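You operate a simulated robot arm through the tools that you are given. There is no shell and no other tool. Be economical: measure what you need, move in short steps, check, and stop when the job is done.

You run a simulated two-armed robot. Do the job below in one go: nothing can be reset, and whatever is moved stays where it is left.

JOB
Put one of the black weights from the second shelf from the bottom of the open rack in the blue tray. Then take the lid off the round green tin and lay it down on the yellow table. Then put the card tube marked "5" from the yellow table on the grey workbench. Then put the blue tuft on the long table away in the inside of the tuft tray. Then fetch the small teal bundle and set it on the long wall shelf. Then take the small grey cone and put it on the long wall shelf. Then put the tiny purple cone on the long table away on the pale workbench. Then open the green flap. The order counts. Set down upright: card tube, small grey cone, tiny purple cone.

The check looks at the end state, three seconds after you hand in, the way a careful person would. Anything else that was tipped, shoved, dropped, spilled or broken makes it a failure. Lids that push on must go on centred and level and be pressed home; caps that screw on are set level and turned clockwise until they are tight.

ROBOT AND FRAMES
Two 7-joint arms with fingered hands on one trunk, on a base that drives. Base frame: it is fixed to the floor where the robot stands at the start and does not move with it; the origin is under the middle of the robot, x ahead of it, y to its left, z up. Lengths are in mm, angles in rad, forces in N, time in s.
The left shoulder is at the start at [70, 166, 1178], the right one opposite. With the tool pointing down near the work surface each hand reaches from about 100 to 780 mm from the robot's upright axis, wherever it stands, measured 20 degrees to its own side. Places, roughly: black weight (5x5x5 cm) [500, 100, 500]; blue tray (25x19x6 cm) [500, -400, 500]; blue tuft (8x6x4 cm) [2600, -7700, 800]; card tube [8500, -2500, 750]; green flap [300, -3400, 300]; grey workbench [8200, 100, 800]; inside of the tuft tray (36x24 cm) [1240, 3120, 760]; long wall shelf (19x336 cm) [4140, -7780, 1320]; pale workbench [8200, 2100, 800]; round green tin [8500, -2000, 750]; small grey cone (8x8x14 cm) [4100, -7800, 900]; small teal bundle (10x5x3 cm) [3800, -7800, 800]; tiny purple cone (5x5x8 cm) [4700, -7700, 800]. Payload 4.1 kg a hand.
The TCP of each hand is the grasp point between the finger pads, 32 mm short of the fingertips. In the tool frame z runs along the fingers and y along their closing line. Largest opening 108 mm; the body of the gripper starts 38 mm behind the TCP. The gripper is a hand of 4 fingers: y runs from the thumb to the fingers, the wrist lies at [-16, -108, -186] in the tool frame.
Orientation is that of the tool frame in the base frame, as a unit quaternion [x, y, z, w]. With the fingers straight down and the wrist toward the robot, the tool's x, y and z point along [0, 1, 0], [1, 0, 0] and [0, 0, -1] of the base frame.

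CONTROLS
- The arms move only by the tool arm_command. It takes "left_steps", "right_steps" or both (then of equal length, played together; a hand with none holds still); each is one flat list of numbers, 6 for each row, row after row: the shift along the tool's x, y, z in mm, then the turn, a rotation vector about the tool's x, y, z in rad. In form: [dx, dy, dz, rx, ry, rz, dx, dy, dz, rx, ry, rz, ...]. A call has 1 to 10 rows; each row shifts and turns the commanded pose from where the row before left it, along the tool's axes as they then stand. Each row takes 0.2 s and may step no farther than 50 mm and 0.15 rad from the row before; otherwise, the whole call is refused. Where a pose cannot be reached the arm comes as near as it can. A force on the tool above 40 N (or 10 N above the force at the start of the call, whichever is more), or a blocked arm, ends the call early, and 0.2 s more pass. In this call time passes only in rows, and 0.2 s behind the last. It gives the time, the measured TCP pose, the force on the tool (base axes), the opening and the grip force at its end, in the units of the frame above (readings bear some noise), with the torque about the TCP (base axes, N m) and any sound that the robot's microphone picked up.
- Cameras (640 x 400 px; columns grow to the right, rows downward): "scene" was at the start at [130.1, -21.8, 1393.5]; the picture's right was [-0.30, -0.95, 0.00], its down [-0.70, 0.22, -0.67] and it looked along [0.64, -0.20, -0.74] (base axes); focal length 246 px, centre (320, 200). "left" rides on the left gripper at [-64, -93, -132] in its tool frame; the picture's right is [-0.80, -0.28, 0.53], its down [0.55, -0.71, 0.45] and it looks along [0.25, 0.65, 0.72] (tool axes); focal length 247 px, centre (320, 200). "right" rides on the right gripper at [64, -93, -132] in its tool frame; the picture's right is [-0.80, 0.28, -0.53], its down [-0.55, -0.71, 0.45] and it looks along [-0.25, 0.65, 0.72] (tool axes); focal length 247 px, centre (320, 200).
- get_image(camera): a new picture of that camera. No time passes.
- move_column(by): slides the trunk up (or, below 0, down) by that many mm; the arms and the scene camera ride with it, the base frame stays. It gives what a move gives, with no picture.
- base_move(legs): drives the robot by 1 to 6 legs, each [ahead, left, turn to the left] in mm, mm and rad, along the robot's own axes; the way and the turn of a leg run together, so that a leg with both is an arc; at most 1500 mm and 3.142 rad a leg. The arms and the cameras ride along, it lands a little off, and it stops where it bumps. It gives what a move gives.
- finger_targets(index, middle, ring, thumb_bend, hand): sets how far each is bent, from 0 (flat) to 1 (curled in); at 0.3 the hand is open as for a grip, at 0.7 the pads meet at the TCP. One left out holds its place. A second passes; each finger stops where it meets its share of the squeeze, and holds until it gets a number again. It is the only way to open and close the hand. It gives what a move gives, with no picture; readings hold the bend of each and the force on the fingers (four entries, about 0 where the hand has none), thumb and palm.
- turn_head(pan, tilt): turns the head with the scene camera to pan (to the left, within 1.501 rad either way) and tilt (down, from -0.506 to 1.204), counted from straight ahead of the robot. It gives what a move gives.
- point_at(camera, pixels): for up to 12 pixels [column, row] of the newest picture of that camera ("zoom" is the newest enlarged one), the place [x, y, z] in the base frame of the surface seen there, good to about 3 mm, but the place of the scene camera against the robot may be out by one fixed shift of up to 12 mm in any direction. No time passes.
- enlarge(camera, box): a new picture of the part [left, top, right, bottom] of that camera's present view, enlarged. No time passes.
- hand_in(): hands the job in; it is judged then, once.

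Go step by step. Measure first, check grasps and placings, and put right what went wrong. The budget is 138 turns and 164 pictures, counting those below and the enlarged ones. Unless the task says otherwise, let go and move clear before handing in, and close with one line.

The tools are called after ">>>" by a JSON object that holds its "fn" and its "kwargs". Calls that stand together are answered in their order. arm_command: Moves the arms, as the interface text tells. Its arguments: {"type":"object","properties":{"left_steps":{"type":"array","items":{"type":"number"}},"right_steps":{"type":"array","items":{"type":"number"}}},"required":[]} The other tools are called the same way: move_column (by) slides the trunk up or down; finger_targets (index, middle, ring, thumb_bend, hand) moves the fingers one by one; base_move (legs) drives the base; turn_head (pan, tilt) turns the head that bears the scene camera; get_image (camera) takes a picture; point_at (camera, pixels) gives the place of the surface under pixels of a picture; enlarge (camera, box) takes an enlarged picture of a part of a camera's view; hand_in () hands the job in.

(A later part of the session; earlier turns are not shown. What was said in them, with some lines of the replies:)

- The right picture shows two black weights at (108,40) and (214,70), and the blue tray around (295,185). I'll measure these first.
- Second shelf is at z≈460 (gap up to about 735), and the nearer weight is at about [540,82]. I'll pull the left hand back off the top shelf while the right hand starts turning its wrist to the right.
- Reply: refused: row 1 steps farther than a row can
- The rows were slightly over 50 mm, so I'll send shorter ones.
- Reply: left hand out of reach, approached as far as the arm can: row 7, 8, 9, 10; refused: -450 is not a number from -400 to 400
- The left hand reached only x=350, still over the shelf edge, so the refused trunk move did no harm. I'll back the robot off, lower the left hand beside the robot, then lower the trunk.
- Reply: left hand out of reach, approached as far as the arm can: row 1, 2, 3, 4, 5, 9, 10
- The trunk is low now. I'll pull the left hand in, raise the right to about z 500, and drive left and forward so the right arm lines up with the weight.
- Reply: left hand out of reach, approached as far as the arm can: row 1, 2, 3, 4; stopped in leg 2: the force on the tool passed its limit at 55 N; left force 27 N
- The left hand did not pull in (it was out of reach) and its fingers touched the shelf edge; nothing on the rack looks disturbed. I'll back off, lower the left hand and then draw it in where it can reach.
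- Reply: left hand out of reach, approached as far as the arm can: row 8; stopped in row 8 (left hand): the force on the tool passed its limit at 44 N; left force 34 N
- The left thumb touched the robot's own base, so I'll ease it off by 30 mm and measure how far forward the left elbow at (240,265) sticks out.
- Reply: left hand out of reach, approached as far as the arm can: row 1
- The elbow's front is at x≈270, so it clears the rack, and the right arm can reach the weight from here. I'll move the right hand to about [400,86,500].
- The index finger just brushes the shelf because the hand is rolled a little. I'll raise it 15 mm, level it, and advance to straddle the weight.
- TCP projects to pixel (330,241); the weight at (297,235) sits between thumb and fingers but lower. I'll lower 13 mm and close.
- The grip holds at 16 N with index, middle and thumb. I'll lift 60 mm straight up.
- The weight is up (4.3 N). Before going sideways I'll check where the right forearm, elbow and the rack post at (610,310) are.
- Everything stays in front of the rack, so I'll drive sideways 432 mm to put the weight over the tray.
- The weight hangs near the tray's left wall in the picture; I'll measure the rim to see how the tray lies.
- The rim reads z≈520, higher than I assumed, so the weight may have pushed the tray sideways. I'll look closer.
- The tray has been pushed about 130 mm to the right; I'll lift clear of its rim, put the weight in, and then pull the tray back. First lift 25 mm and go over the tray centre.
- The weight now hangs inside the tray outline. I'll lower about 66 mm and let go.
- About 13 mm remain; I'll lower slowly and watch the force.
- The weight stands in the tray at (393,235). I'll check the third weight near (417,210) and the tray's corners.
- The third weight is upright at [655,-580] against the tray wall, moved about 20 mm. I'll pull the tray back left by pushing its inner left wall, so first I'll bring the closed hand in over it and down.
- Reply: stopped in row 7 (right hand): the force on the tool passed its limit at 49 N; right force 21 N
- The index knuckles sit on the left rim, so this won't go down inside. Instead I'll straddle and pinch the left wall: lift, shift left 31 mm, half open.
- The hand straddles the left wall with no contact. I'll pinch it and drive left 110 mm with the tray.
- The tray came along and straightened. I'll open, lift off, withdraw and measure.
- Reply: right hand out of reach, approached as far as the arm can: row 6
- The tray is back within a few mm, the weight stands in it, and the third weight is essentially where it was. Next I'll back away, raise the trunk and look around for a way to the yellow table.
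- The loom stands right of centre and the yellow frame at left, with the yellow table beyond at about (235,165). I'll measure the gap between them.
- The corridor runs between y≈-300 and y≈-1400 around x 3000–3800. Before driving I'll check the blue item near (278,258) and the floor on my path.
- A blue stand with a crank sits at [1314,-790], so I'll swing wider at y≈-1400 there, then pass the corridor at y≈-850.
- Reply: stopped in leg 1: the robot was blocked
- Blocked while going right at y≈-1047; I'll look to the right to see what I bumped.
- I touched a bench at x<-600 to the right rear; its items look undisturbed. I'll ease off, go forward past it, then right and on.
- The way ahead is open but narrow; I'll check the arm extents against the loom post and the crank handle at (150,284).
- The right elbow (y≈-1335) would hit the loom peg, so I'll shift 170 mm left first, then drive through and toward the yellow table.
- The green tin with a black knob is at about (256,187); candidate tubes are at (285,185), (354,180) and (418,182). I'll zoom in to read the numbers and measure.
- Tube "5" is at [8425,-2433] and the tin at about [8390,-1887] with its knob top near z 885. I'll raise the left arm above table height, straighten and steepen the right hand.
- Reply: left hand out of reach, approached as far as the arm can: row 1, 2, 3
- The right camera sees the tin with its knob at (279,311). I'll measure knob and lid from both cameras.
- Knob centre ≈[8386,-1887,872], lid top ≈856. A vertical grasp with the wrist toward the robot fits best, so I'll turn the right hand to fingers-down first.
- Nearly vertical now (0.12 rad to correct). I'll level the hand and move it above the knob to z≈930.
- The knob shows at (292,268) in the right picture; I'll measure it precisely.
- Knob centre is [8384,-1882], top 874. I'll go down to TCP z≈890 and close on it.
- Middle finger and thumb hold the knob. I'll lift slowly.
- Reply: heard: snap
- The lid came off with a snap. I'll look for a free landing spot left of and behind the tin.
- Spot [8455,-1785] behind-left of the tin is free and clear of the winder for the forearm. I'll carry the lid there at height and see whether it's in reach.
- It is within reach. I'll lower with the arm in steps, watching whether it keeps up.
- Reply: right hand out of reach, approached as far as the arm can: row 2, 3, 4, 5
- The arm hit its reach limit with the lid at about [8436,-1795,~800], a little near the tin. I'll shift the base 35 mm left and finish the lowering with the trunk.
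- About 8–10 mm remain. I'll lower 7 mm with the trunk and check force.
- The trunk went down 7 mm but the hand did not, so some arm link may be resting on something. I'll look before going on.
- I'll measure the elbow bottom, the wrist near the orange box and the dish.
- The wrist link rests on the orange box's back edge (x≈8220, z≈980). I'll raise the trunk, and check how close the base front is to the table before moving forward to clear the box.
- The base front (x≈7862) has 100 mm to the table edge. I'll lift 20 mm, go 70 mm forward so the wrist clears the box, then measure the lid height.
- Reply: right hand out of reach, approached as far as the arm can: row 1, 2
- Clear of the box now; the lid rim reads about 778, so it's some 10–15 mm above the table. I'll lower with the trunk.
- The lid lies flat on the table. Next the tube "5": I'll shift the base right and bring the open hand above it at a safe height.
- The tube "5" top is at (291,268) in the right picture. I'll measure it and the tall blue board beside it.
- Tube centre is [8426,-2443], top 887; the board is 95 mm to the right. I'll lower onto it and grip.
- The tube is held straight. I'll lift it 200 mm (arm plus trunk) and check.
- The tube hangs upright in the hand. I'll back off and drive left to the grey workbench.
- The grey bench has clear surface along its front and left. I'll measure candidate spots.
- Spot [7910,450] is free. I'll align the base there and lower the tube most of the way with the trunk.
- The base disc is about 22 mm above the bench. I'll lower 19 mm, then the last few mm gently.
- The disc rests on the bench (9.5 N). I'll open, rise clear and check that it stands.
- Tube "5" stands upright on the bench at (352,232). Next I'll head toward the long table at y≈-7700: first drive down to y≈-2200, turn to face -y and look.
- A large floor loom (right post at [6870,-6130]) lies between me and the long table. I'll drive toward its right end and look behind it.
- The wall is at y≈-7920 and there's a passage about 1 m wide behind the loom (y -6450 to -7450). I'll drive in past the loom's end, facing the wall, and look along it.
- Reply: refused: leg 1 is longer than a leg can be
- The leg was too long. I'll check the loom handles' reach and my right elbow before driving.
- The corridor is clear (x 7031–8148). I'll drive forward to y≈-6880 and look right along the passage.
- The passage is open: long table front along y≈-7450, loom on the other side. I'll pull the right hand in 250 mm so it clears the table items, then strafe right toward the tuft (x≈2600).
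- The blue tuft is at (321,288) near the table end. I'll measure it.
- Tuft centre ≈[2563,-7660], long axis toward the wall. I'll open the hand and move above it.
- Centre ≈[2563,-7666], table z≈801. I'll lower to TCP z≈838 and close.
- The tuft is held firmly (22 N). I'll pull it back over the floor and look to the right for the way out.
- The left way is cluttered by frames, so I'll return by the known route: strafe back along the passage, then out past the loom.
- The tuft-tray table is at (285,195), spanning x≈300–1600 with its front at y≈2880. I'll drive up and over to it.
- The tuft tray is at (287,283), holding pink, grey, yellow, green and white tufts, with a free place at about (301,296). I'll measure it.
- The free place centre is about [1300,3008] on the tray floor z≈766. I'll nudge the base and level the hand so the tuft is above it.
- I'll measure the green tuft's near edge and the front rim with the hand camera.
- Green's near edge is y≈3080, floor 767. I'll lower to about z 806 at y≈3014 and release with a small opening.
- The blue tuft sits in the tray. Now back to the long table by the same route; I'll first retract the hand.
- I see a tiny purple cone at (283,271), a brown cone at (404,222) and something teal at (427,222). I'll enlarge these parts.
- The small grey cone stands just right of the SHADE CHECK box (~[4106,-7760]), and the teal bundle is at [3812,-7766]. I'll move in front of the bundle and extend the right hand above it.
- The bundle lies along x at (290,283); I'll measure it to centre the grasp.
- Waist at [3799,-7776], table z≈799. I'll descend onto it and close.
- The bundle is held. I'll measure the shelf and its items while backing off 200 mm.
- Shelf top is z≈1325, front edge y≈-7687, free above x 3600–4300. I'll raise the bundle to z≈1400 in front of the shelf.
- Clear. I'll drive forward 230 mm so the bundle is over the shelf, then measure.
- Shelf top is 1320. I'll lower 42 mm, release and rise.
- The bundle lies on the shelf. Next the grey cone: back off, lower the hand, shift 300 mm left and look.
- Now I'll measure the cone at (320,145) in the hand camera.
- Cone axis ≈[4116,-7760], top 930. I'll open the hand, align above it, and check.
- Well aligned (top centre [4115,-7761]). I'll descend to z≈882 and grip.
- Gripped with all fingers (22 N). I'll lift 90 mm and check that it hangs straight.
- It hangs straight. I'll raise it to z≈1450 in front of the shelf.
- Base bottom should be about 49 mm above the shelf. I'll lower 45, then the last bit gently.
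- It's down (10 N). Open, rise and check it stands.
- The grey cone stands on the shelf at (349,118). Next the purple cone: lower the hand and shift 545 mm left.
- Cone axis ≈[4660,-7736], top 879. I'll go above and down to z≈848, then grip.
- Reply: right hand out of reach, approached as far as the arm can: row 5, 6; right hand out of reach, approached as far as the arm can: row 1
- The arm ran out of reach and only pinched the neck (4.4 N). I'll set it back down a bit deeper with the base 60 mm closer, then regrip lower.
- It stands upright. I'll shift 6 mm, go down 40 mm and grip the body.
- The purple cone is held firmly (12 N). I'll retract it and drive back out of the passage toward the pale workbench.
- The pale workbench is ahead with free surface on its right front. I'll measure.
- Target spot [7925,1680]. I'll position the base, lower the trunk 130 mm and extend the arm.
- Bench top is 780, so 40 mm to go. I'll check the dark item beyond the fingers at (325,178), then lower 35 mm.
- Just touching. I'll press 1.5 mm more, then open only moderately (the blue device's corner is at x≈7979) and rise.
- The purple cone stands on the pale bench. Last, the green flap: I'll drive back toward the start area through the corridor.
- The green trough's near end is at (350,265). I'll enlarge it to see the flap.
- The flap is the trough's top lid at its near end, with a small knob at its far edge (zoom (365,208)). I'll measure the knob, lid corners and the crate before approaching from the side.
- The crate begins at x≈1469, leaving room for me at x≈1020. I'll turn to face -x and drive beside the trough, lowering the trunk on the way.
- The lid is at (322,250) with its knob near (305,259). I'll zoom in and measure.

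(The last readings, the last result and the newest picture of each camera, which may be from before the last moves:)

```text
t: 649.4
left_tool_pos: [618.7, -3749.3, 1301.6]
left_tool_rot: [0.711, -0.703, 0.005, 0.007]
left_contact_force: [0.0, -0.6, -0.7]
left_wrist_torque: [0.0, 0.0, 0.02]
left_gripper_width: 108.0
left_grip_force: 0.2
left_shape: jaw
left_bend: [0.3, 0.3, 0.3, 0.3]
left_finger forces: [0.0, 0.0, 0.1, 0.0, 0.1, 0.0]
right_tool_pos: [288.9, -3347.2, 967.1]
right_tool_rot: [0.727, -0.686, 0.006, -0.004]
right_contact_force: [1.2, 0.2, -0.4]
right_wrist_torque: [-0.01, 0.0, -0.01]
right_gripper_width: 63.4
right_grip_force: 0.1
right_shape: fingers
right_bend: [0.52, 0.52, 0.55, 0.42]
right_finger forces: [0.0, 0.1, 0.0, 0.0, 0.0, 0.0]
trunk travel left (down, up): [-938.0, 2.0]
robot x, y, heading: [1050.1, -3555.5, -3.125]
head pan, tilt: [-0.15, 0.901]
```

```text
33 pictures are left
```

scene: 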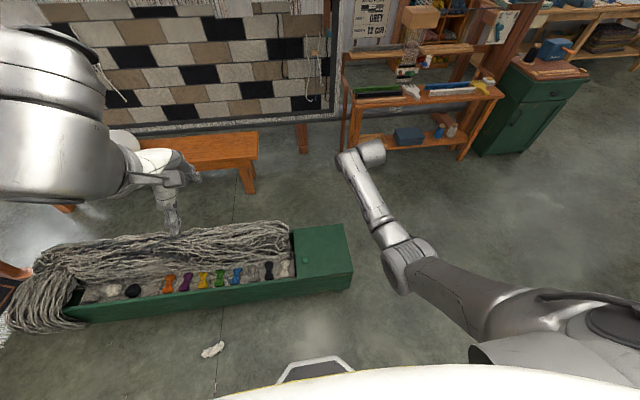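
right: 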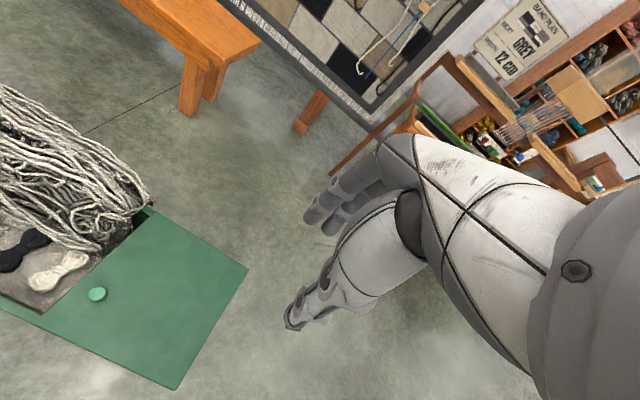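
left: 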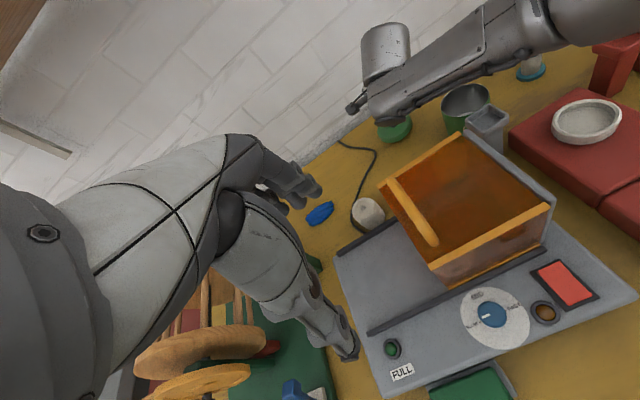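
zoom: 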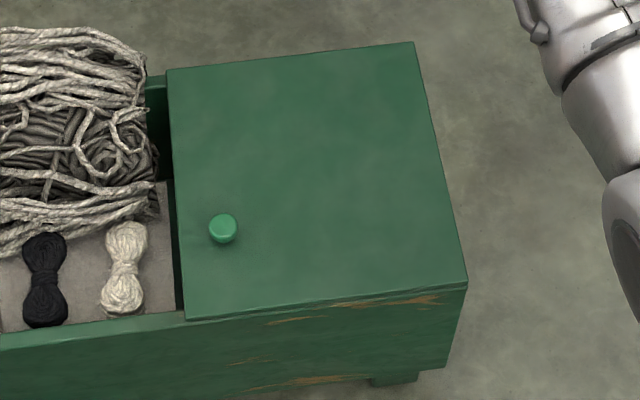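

Knob centre ≈[341,-3547], top ≈381; lid spans y -3600 to -3290 so its hinge should be at y≈-3290. I'll bring the hand over the knob: arm shift, base 150 mm forward, trunk down 400.

>>> {"fn": "arm_command", "kwargs": {"right_steps": [29, -29, 0, 0, 0, 0, 29, -29, 0, 0, 0, 0, 29, -29, 0, 0, 0, 0, 29, -29, 0, 0, 0, 0, 29, -29, 0, 0, 0, 0, 29, -29, 0, 0, 0, 0, 29, -29, 0, 0, 0, 0]}}

>>> {"fn": "base_move", "kwargs": {"legs": [[150, 0, 0]]}}

>>> {"fn": "move_column", "kwargs": {"by": -400}}

>>> {"fn": "get_image", "kwargs": {"camera": "right"}}

```text
t: 651.0
left_tool_pos: [619.9, -3748.6, 1302.1]
left_tool_rot: [0.711, -0.703, 0.005, 0.007]
left_contact_force: [-0.3, 0.4, -0.1]
left_wrist_torque: [-0.01, 0.04, -0.01]
left_gripper_width: 108.1
left_grip_force: 0.0
left_shape: jaw
left_bend: [0.3, 0.3, 0.3, 0.3]
left_finger forces: [0.0, 0.0, 0.1, 0.0, 0.0, 0.0]
right_tool_pos: [477.8, -3437.4, 953.8]
right_tool_rot: [0.718, -0.691, -0.058, -0.059]
right_contact_force: [0.3, -0.6, -0.2]
right_wrist_torque: [0.0, -0.02, -0.03]
right_gripper_width: 63.7
right_grip_force: 0.1
right_shape: fingers
right_bend: [0.52, 0.52, 0.55, 0.42]
right_finger forces: [0.1, 0.1, 0.0, 0.0, 0.0, 0.1]
trunk travel left (down, up): [-938.0, 2.0]
robot x, y, heading: [1049.4, -3560.8, -3.129]
head pan, tilt: [-0.15, 0.901]
stopped in row 7 (right hand): the arm was blocked; the commanded pose is now the measured one
```

```text
t: 652.4
left_tool_pos: [473.0, -3751.0, 1302.3]
left_tool_rot: [0.712, -0.702, 0.004, 0.008]
left_contact_force: [0.2, 0.5, 0.7]
left_wrist_torque: [0.0, -0.02, 0.0]
left_gripper_width: 108.2
left_grip_force: 0.1
left_shape: jaw
left_bend: [0.3, 0.3, 0.3, 0.3]
left_finger forces: [0.1, 0.0, 0.0, 0.0, 0.0, 0.1]
right_tool_pos: [331.7, -3439.9, 953.6]
right_tool_rot: [0.718, -0.691, -0.06, -0.058]
right_contact_force: [0.0, -0.2, -0.1]
right_wrist_torque: [-0.03, -0.01, -0.02]
right_gripper_width: 63.3
right_grip_force: 0.1
right_shape: fingers
right_bend: [0.52, 0.52, 0.55, 0.42]
right_finger forces: [0.0, 0.1, 0.0, 0.0, 0.0, 0.1]
trunk travel left (down, up): [-938.0, 2.0]
robot x, y, heading: [898.7, -3557.2, -3.122]
head pan, tilt: [-0.15, 0.901]
```

```text
t: 656.2
left_tool_pos: [471.0, -3750.9, 901.2]
left_tool_rot: [0.711, -0.703, 0.006, 0.007]
left_contact_force: [1.0, -0.5, 0.1]
left_wrist_torque: [0.0, -0.01, -0.01]
left_gripper_width: 108.0
left_grip_force: 0.1
left_shape: jaw
left_bend: [0.3, 0.3, 0.3, 0.3]
left_finger forces: [0.0, 0.0, 0.0, 0.0, 0.0, 0.1]
right_tool_pos: [329.2, -3440.2, 551.2]
right_tool_rot: [0.718, -0.691, -0.059, -0.059]
right_contact_force: [-0.1, 0.0, -0.1]
right_wrist_torque: [-0.02, -0.03, -0.01]
right_gripper_width: 63.5
right_grip_force: 0.0
right_shape: fingers
right_bend: [0.52, 0.52, 0.55, 0.42]
right_finger forces: [0.0, 0.0, 0.0, 0.0, 0.1, 0.0]
trunk travel left (down, up): [-538.0, 402.0]
robot x, y, heading: [898.5, -3559.6, -3.124]
head pan, tilt: [-0.15, 0.901]
```

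```text
32 pictures are left
```

right: 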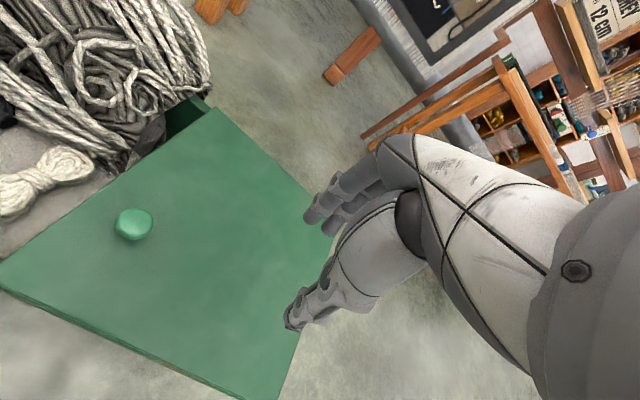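

The arm stopped short to the left, so I'll shift the base instead. First an accurate knob measurement from the hand camera.

>>> {"fn": "point_at", "kwargs": {"camera": "right", "pixels": [[133, 218], [133, 230], [120, 224], [148, 224], [160, 260], [212, 108], [5, 285], [275, 395], [320, 225]]}}

>>> {"fn": "base_move", "kwargs": {"legs": [[0, 107, 0]]}}

>>> {"fn": "arm_command", "kwargs": {"right_steps": [0, 0, 0, 0, -0.083, 0, 0, 0, 0, 0, -0.083, 0]}}

>>> {"fn": "get_image", "kwargs": {"camera": "right"}}

```text
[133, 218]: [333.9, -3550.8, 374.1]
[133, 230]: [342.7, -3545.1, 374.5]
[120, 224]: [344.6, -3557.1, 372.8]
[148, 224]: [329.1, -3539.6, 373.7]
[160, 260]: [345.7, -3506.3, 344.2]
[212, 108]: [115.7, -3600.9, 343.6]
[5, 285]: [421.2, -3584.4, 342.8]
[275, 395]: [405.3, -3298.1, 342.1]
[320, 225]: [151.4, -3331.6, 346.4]
```

```text
t: 657.4
left_tool_pos: [474.2, -3859.1, 901.3]
left_tool_rot: [0.712, -0.702, 0.005, 0.006]
left_contact_force: [0.0, -0.4, -0.8]
left_wrist_torque: [0.01, 0.01, -0.03]
left_gripper_width: 107.8
left_grip_force: 0.2
left_shape: jaw
left_bend: [0.3, 0.3, 0.3, 0.3]
left_finger forces: [0.1, 0.0, 0.0, 0.0, 0.0, 0.0]
right_tool_pos: [330.4, -3548.6, 552.7]
right_tool_rot: [0.719, -0.69, -0.059, -0.059]
right_contact_force: [-0.6, -0.6, -0.3]
right_wrist_torque: [0.0, 0.01, 0.03]
right_gripper_width: 63.5
right_grip_force: 0.1
right_shape: fingers
right_bend: [0.52, 0.52, 0.55, 0.42]
right_finger forces: [0.0, 0.1, 0.0, 0.0, 0.0, 0.0]
trunk travel left (down, up): [-538.0, 402.0]
robot x, y, heading: [896.3, -3665.6, -3.129]
head pan, tilt: [-0.15, 0.901]
```

```text
t: 658.0
left_tool_pos: [472.5, -3858.3, 902.2]
left_tool_rot: [0.712, -0.702, 0.005, 0.007]
left_contact_force: [0.1, 0.2, -0.6]
left_wrist_torque: [0.03, 0.02, 0.0]
left_gripper_width: 108.1
left_grip_force: 0.0
left_shape: jaw
left_bend: [0.3, 0.3, 0.3, 0.3]
left_finger forces: [0.0, 0.0, 0.0, 0.0, 0.0, 0.0]
right_tool_pos: [330.3, -3532.2, 548.6]
right_tool_rot: [0.708, -0.683, -0.127, -0.126]
right_contact_force: [0.2, 1.0, 1.0]
right_wrist_torque: [-0.01, -0.01, 0.0]
right_gripper_width: 63.5
right_grip_force: 0.0
right_shape: fingers
right_bend: [0.52, 0.52, 0.55, 0.42]
right_finger forces: [0.0, 0.0, 0.0, 0.0, 0.0, 0.0]
trunk travel left (down, up): [-538.0, 402.0]
robot x, y, heading: [904.7, -3663.5, -3.129]
head pan, tilt: [-0.15, 0.901]
```

```text
31 pictures are left
```

right: 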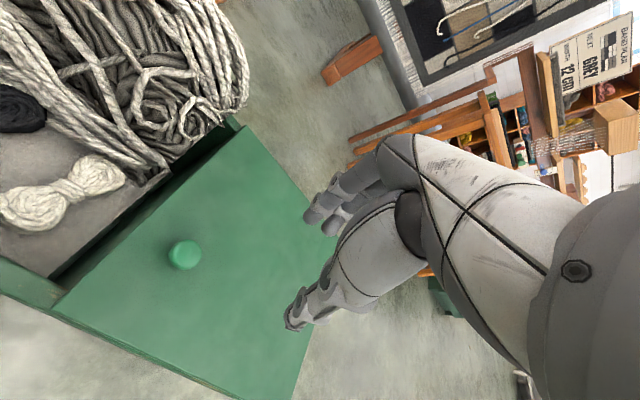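

I turned the wrong way; I'll rotate back +0.352 to vertical and re-measure.

>>> {"fn": "arm_command", "kwargs": {"right_steps": [0, 0, 0, 0, 0.118, 0, 0, 0, 0, 0, 0.117, 0, 0, 0, 0, 0, 0.117, 0]}}

```text
t: 659.0
left_tool_pos: [472.8, -3857.9, 901.4]
left_tool_rot: [0.712, -0.702, 0.005, 0.006]
left_contact_force: [-0.4, 0.7, 0.7]
left_wrist_torque: [-0.04, -0.01, 0.0]
left_gripper_width: 107.9
left_grip_force: 0.0
left_shape: jaw
left_bend: [0.3, 0.3, 0.3, 0.3]
left_finger forces: [0.0, 0.1, 0.0, 0.1, 0.0, 0.0]
right_tool_pos: [336.5, -3519.8, 539.5]
right_tool_rot: [0.719, -0.695, -0.003, -0.015]
right_contact_force: [0.2, 0.1, 0.4]
right_wrist_torque: [0.01, 0.01, 0.0]
right_gripper_width: 63.7
right_grip_force: 0.1
right_shape: fingers
right_bend: [0.52, 0.52, 0.55, 0.42]
right_finger forces: [0.0, 0.0, 0.0, 0.0, 0.0, 0.0]
trunk travel left (down, up): [-538.0, 402.0]
robot x, y, heading: [898.5, -3663.5, -3.125]
head pan, tilt: [-0.15, 0.901]
stopped in row 3 (right hand): the arm was blocked; the commanded pose is now the measured one
```

Vertical again at [336,-3520,540]. Base 28 mm left and trunk down 154 will put the open fingers around the knob.

>>> {"fn": "base_move", "kwargs": {"legs": [[0, 28, 0]]}}

>>> {"fn": "move_column", "kwargs": {"by": -120}}

>>> {"fn": "get_image", "kwargs": {"camera": "right"}}

>>> {"fn": "point_at", "kwargs": {"camera": "right", "pixels": [[300, 268], [290, 265], [310, 270], [295, 280], [320, 280], [280, 270]]}}

```text
t: 659.8
left_tool_pos: [473.9, -3887.6, 901.9]
left_tool_rot: [0.712, -0.702, 0.004, 0.005]
left_contact_force: [0.4, 0.1, 0.1]
left_wrist_torque: [0.01, 0.01, -0.01]
left_gripper_width: 107.9
left_grip_force: 0.1
left_shape: jaw
left_bend: [0.3, 0.3, 0.3, 0.3]
left_finger forces: [0.1, 0.0, 0.0, 0.1, 0.1, 0.0]
right_tool_pos: [336.2, -3549.7, 540.1]
right_tool_rot: [0.718, -0.695, -0.005, -0.016]
right_contact_force: [-0.2, -0.3, 0.4]
right_wrist_torque: [-0.01, 0.02, -0.02]
right_gripper_width: 63.4
right_grip_force: 0.0
right_shape: fingers
right_bend: [0.52, 0.52, 0.55, 0.42]
right_finger forces: [0.0, 0.0, 0.1, 0.0, 0.0, 0.0]
trunk travel left (down, up): [-538.0, 402.0]
robot x, y, heading: [903.0, -3692.0, -3.123]
head pan, tilt: [-0.15, 0.901]
```

```text
t: 661.3
left_tool_pos: [474.1, -3886.4, 781.9]
left_tool_rot: [0.712, -0.702, 0.005, 0.006]
left_contact_force: [-0.5, 0.4, 0.5]
left_wrist_torque: [-0.01, 0.01, -0.03]
left_gripper_width: 108.0
left_grip_force: 0.0
left_shape: jaw
left_bend: [0.3, 0.3, 0.3, 0.3]
left_finger forces: [0.0, 0.1, 0.0, 0.0, 0.0, 0.1]
right_tool_pos: [338.3, -3548.6, 420.7]
right_tool_rot: [0.719, -0.695, -0.003, -0.015]
right_contact_force: [0.0, 1.2, 0.6]
right_wrist_torque: [-0.04, -0.03, -0.01]
right_gripper_width: 63.4
right_grip_force: 0.1
right_shape: fingers
right_bend: [0.52, 0.52, 0.55, 0.42]
right_finger forces: [0.0, 0.0, 0.1, 0.0, 0.0, 0.1]
trunk travel left (down, up): [-418.0, 522.0]
robot x, y, heading: [902.1, -3691.0, -3.122]
head pan, tilt: [-0.15, 0.901]
```

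```text
30 pictures are left
```

right: 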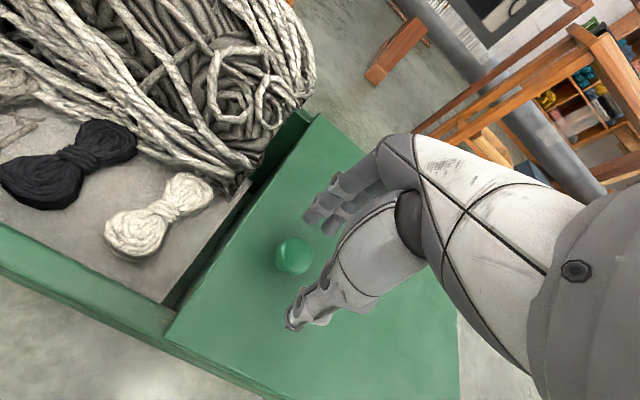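

```text
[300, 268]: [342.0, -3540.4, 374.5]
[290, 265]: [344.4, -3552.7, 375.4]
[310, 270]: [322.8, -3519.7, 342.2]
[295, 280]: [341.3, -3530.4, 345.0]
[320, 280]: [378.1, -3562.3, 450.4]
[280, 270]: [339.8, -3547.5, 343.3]
```

The knob is right between the fingers. Down 37 mm and pinch.

>>> {"fn": "move_column", "kwargs": {"by": -37}}

>>> {"fn": "finger_targets", "kwargs": {"hand": "right", "index": 0.7, "middle": 0.7, "ring": 0.7, "thumb_bend": 0.7}}

```text
t: 662.1
left_tool_pos: [473.8, -3886.6, 744.0]
left_tool_rot: [0.712, -0.702, 0.004, 0.007]
left_contact_force: [0.8, -0.3, -0.9]
left_wrist_torque: [0.05, 0.02, -0.02]
left_gripper_width: 108.0
left_grip_force: 0.0
left_shape: jaw
left_bend: [0.3, 0.3, 0.3, 0.3]
left_finger forces: [0.0, 0.1, 0.0, 0.1, 0.0, 0.1]
right_tool_pos: [337.6, -3549.6, 383.3]
right_tool_rot: [0.719, -0.695, -0.003, -0.016]
right_contact_force: [-0.7, 0.3, -0.6]
right_wrist_torque: [-0.03, 0.03, -0.03]
right_gripper_width: 63.5
right_grip_force: 0.0
right_shape: fingers
right_bend: [0.52, 0.52, 0.55, 0.42]
right_finger forces: [0.1, 0.0, 0.0, 0.1, 0.0, 0.0]
trunk travel left (down, up): [-381.0, 559.0]
robot x, y, heading: [903.7, -3694.4, -3.126]
head pan, tilt: [-0.15, 0.901]
```

```text
t: 663.1
left_tool_pos: [474.0, -3886.3, 743.9]
left_tool_rot: [0.712, -0.702, 0.005, 0.007]
left_contact_force: [-0.4, 0.3, -0.6]
left_wrist_torque: [-0.02, 0.02, 0.0]
left_gripper_width: 108.0
left_grip_force: 0.2
left_shape: jaw
left_bend: [0.3, 0.3, 0.3, 0.3]
left_finger forces: [0.0, 0.0, 0.1, 0.0, 0.0, 0.1]
right_tool_pos: [336.6, -3549.9, 383.5]
right_tool_rot: [0.718, -0.695, -0.003, -0.016]
right_contact_force: [-8.6, 0.4, -1.6]
right_wrist_torque: [-0.01, 0.17, -0.02]
right_gripper_width: 22.5
right_grip_force: 7.7
right_shape: fingers
right_bend: [0.62, 0.66, 0.7, 0.65]
right_finger forces: [7.4, 3.9, 0.0, 0.0, 4.8, 0.0]
trunk travel left (down, up): [-381.0, 559.0]
robot x, y, heading: [902.6, -3693.1, -3.125]
head pan, tilt: [-0.15, 0.901]
```

Pinched (7.7 N). I'll swing the knob up along the lid's arc (hinge at y≈-3292), five small rows first.

>>> {"fn": "arm_command", "kwargs": {"right_steps": [-8.8, 0, -35.6, 0, 0.14, 0, -8.8, 0, -35.6, 0, 0.14, 0, -8.8, 0, -35.6, 0, 0.14, 0, -8.8, 0, -35.6, 0, 0.14, 0, -8.8, 0, -35.6, 0, 0.14, 0]}}

>>> {"fn": "get_image", "kwargs": {"camera": "scene"}}

```text
t: 664.3
left_tool_pos: [473.4, -3884.7, 744.9]
left_tool_rot: [0.712, -0.702, 0.004, 0.007]
left_contact_force: [-0.2, -0.4, -0.3]
left_wrist_torque: [0.02, -0.01, -0.02]
left_gripper_width: 107.8
left_grip_force: 0.0
left_shape: jaw
left_bend: [0.3, 0.3, 0.3, 0.3]
left_finger forces: [0.0, 0.0, 0.0, 0.1, 0.0, 0.0]
right_tool_pos: [330.8, -3463.2, 538.7]
right_tool_rot: [0.675, -0.659, 0.245, 0.224]
right_contact_force: [5.9, 5.3, -8.1]
right_wrist_torque: [0.16, -0.11, 0.11]
right_gripper_width: 19.1
right_grip_force: 6.8
right_shape: fingers
right_bend: [0.67, 0.68, 0.7, 0.63]
right_finger forces: [1.8, 4.4, 0.0, 0.0, 7.8, 0.1]
trunk travel left (down, up): [-381.0, 559.0]
robot x, y, heading: [899.3, -3690.2, -3.128]
head pan, tilt: [-0.15, 0.901]
```

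```text
29 pictures are left
```

scene: 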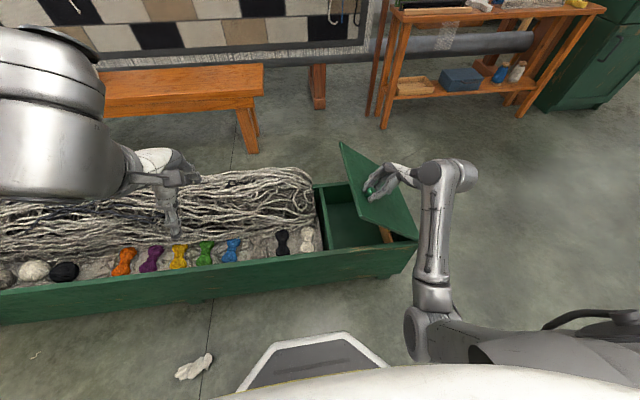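

The flap is swinging open on the right-hand hinge. I'll continue the arc.

>>> {"fn": "arm_command", "kwargs": {"right_steps": [-8.8, 0, -35.6, 0, 0.14, 0, -8.8, 0, -35.6, 0, 0.14, 0, -8.8, 0, -35.6, 0, 0.14, 0, -8.8, 0, -35.6, 0, 0.14, 0, -8.8, 0, -35.6, 0, 0.14, 0, -8.8, 0, -35.6, 0, 0.14, 0]}}

>>> {"fn": "get_image", "kwargs": {"camera": "scene"}}

```text
t: 665.7
left_tool_pos: [473.8, -3886.0, 745.4]
left_tool_rot: [0.712, -0.702, 0.004, 0.007]
left_contact_force: [-1.1, 0.3, -0.5]
left_wrist_torque: [-0.03, 0.01, -0.01]
left_gripper_width: 108.0
left_grip_force: 0.0
left_shape: jaw
left_bend: [0.3, 0.3, 0.3, 0.3]
left_finger forces: [0.0, 0.0, 0.0, 0.0, 0.0, 0.1]
right_tool_pos: [325.9, -3258.6, 603.1]
right_tool_rot: [0.518, -0.509, 0.499, 0.474]
right_contact_force: [12.8, 0.0, -7.1]
right_wrist_torque: [0.12, 0.1, 0.22]
right_gripper_width: 21.9
right_grip_force: 6.3
right_shape: fingers
right_bend: [0.7, 0.69, 0.7, 0.6]
right_finger forces: [0.1, 1.0, 0.1, 0.1, 11.6, 0.1]
trunk travel left (down, up): [-381.0, 559.0]
robot x, y, heading: [904.3, -3690.0, -3.127]
head pan, tilt: [-0.15, 0.901]
```

```text
28 pictures are left
```

scene: 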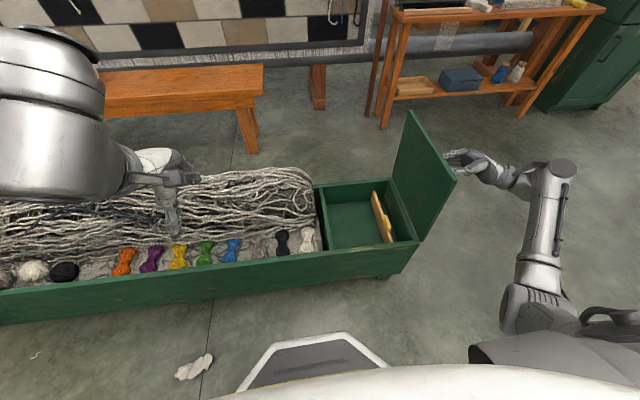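

The flap is about upright. I'll continue past vertical so it stays open, with a small sideways correction.

>>> {"fn": "arm_command", "kwargs": {"right_steps": [-8.8, -4, -35.6, 0, 0.13, 0, -8.8, -4, -35.6, 0, 0.13, 0, -8.8, -3, -35.6, 0, 0.13, 0]}}

>>> {"fn": "get_image", "kwargs": {"camera": "scene"}}

```text
t: 666.5
left_tool_pos: [471.9, -3885.5, 743.9]
left_tool_rot: [0.712, -0.702, 0.006, 0.007]
left_contact_force: [-0.2, -0.7, -0.1]
left_wrist_torque: [-0.07, -0.01, 0.01]
left_gripper_width: 107.9
left_grip_force: 0.0
left_shape: jaw
left_bend: [0.3, 0.3, 0.3, 0.3]
left_finger forces: [0.0, 0.1, 0.1, 0.0, 0.0, 0.0]
right_tool_pos: [331.3, -3154.3, 570.8]
right_tool_rot: [0.412, -0.408, 0.589, 0.564]
right_contact_force: [-3.7, 0.6, 1.8]
right_wrist_torque: [-0.05, 0.01, -0.18]
right_gripper_width: 3.6
right_grip_force: 1.7
right_shape: fingers
right_bend: [0.7, 0.66, 0.7, 0.7]
right_finger forces: [0.1, 3.9, 0.0, 0.0, 0.0, 0.1]
trunk travel left (down, up): [-381.0, 559.0]
robot x, y, heading: [901.2, -3692.1, -3.125]
head pan, tilt: [-0.15, 0.901]
```

```text
27 pictures are left
```

scene: 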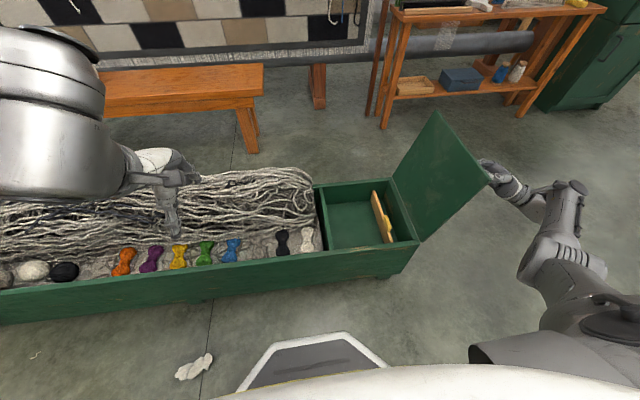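

The flap is now past vertical and the knob has slipped free of the fingers. I'll open the hand and withdraw slowly to see if it stays.

>>> {"fn": "finger_targets", "kwargs": {"hand": "right", "index": 0.45, "middle": 0.45, "ring": 0.45, "thumb_bend": 0.45}}

>>> {"fn": "arm_command", "kwargs": {"right_steps": [0, 0, -15, 0, 0, 0, 0, 0, -15, 0, 0, 0, 0, 0, -20, 0, 0, 0, 0, 0, -20, 0, 0, 0, 0, 0, -20, 0, 0, 0]}}

>>> {"fn": "get_image", "kwargs": {"camera": "scene"}}

```text
t: 667.5
left_tool_pos: [474.4, -3886.3, 744.7]
left_tool_rot: [0.712, -0.702, 0.004, 0.006]
left_contact_force: [-0.7, -0.3, 0.1]
left_wrist_torque: [-0.02, -0.01, 0.01]
left_gripper_width: 108.0
left_grip_force: 0.0
left_shape: jaw
left_bend: [0.3, 0.3, 0.3, 0.3]
left_finger forces: [0.1, 0.0, 0.1, 0.0, 0.0, 0.0]
right_tool_pos: [331.3, -3154.9, 570.3]
right_tool_rot: [0.412, -0.408, 0.589, 0.563]
right_contact_force: [-0.5, -0.6, 0.7]
right_wrist_torque: [0.0, 0.02, -0.01]
right_gripper_width: 68.6
right_grip_force: 0.1
right_shape: fingers
right_bend: [0.45, 0.45, 0.45, 0.45]
right_finger forces: [0.0, 0.0, 0.0, 0.0, 0.0, 0.0]
trunk travel left (down, up): [-381.0, 559.0]
robot x, y, heading: [899.6, -3693.9, -3.125]
head pan, tilt: [-0.15, 0.901]
```

```text
t: 668.7
left_tool_pos: [473.1, -3886.0, 745.1]
left_tool_rot: [0.712, -0.702, 0.004, 0.006]
left_contact_force: [-0.2, -0.3, -0.3]
left_wrist_torque: [0.04, 0.03, 0.01]
left_gripper_width: 107.9
left_grip_force: 0.1
left_shape: jaw
left_bend: [0.3, 0.3, 0.3, 0.3]
left_finger forces: [0.0, 0.1, 0.1, 0.0, 0.0, 0.1]
right_tool_pos: [354.2, -3126.8, 568.3]
right_tool_rot: [0.412, -0.409, 0.589, 0.563]
right_contact_force: [0.7, 0.1, 0.0]
right_wrist_torque: [0.0, -0.01, 0.0]
right_gripper_width: 68.6
right_grip_force: 0.1
right_shape: fingers
right_bend: [0.45, 0.45, 0.45, 0.45]
right_finger forces: [0.0, 0.0, 0.1, 0.1, 0.0, 0.0]
right hand out of reach, approached as far as the arm can: row 2, 3, 4, 5
trunk travel left (down, up): [-381.0, 559.0]
robot x, y, heading: [900.1, -3692.6, -3.127]
head pan, tilt: [-0.15, 0.901]
```

```text
26 pictures are left
```

scene: 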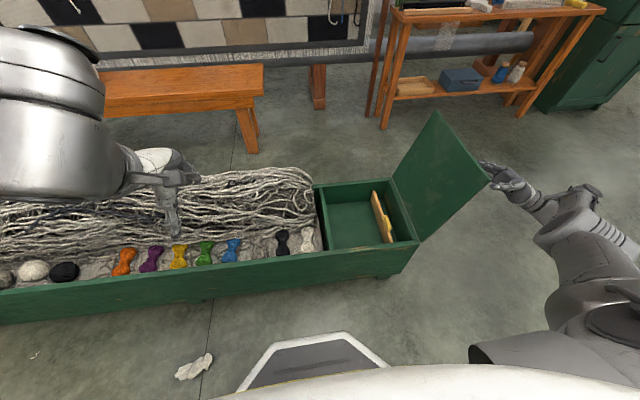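

The flap stays put. I'll move the base away to the right so the hand is clear and measure the opening angle.

>>> {"fn": "base_move", "kwargs": {"legs": [[0, -200, 0]]}}

>>> {"fn": "get_image", "kwargs": {"camera": "scene"}}

```text
t: 670.3
left_tool_pos: [470.5, -3689.4, 744.8]
left_tool_rot: [0.712, -0.702, 0.005, 0.006]
left_contact_force: [0.3, -0.2, 0.7]
left_wrist_torque: [-0.03, -0.03, -0.05]
left_gripper_width: 108.0
left_grip_force: 0.0
left_shape: jaw
left_bend: [0.3, 0.3, 0.3, 0.3]
left_finger forces: [0.0, 0.0, 0.1, 0.0, 0.1, 0.0]
right_tool_pos: [349.4, -2929.1, 566.6]
right_tool_rot: [0.412, -0.408, 0.589, 0.562]
right_contact_force: [0.3, 0.1, -0.3]
right_wrist_torque: [-0.01, 0.02, 0.01]
right_gripper_width: 68.5
right_grip_force: 0.1
right_shape: fingers
right_bend: [0.45, 0.45, 0.45, 0.45]
right_finger forces: [0.0, 0.1, 0.0, 0.0, 0.0, 0.0]
trunk travel left (down, up): [-381.0, 559.0]
robot x, y, heading: [898.5, -3491.0, -3.125]
head pan, tilt: [-0.15, 0.901]
```

```text
25 pictures are left
```

scene: 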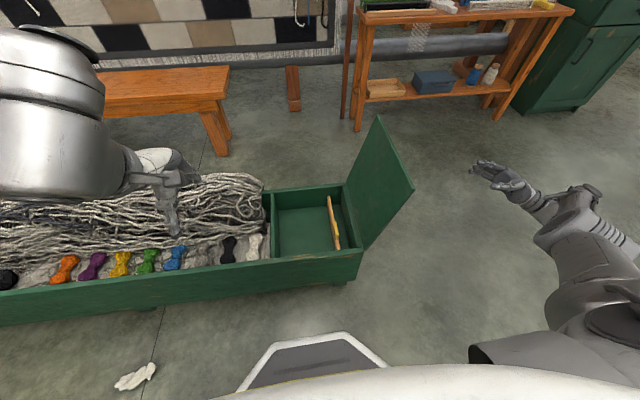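

>>> {"fn": "point_at", "kwargs": {"camera": "scene", "pixels": [[378, 122], [408, 186], [375, 160], [390, 180], [355, 200], [368, 240], [362, 215], [345, 190]]}}

>>> {"fn": "enlarge", "kwargs": {"camera": "scene", "box": [300, 110, 460, 210]}}

```text
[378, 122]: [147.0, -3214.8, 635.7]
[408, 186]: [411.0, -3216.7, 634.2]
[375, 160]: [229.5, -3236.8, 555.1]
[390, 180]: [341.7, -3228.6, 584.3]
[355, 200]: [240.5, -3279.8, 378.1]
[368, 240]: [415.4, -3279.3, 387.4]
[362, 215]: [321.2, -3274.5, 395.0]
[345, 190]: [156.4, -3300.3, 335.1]
```

```text
4.00 times, centred on (380, 160) of scene
```

zoom: 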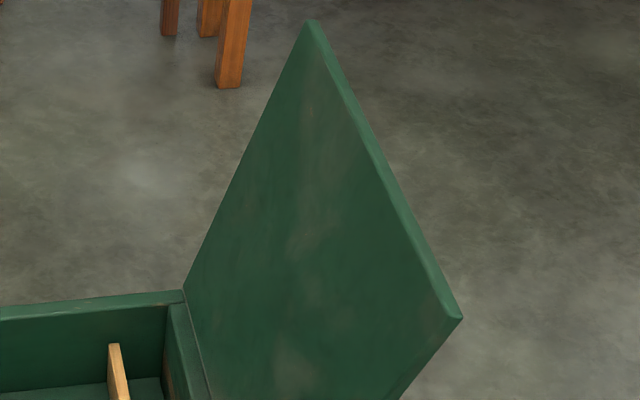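

The flap stands open at about 105°, resting past vertical at its stop, and both hands are clear of everything. All eight steps are done in order, so I'll hand in.

>>> {"fn": "hand_in", "kwargs": {}}

```text
The job is handed in.
```

All eight steps are done in order and handed in. On the way I pushed the blue tray about 130 mm and put it back to within about 7 mm of its first spot; that nudged a second black weight a few millimetres at most, and it still stands upright. I also touched a few pieces of furniture with the robot, and nothing looked disturbed.
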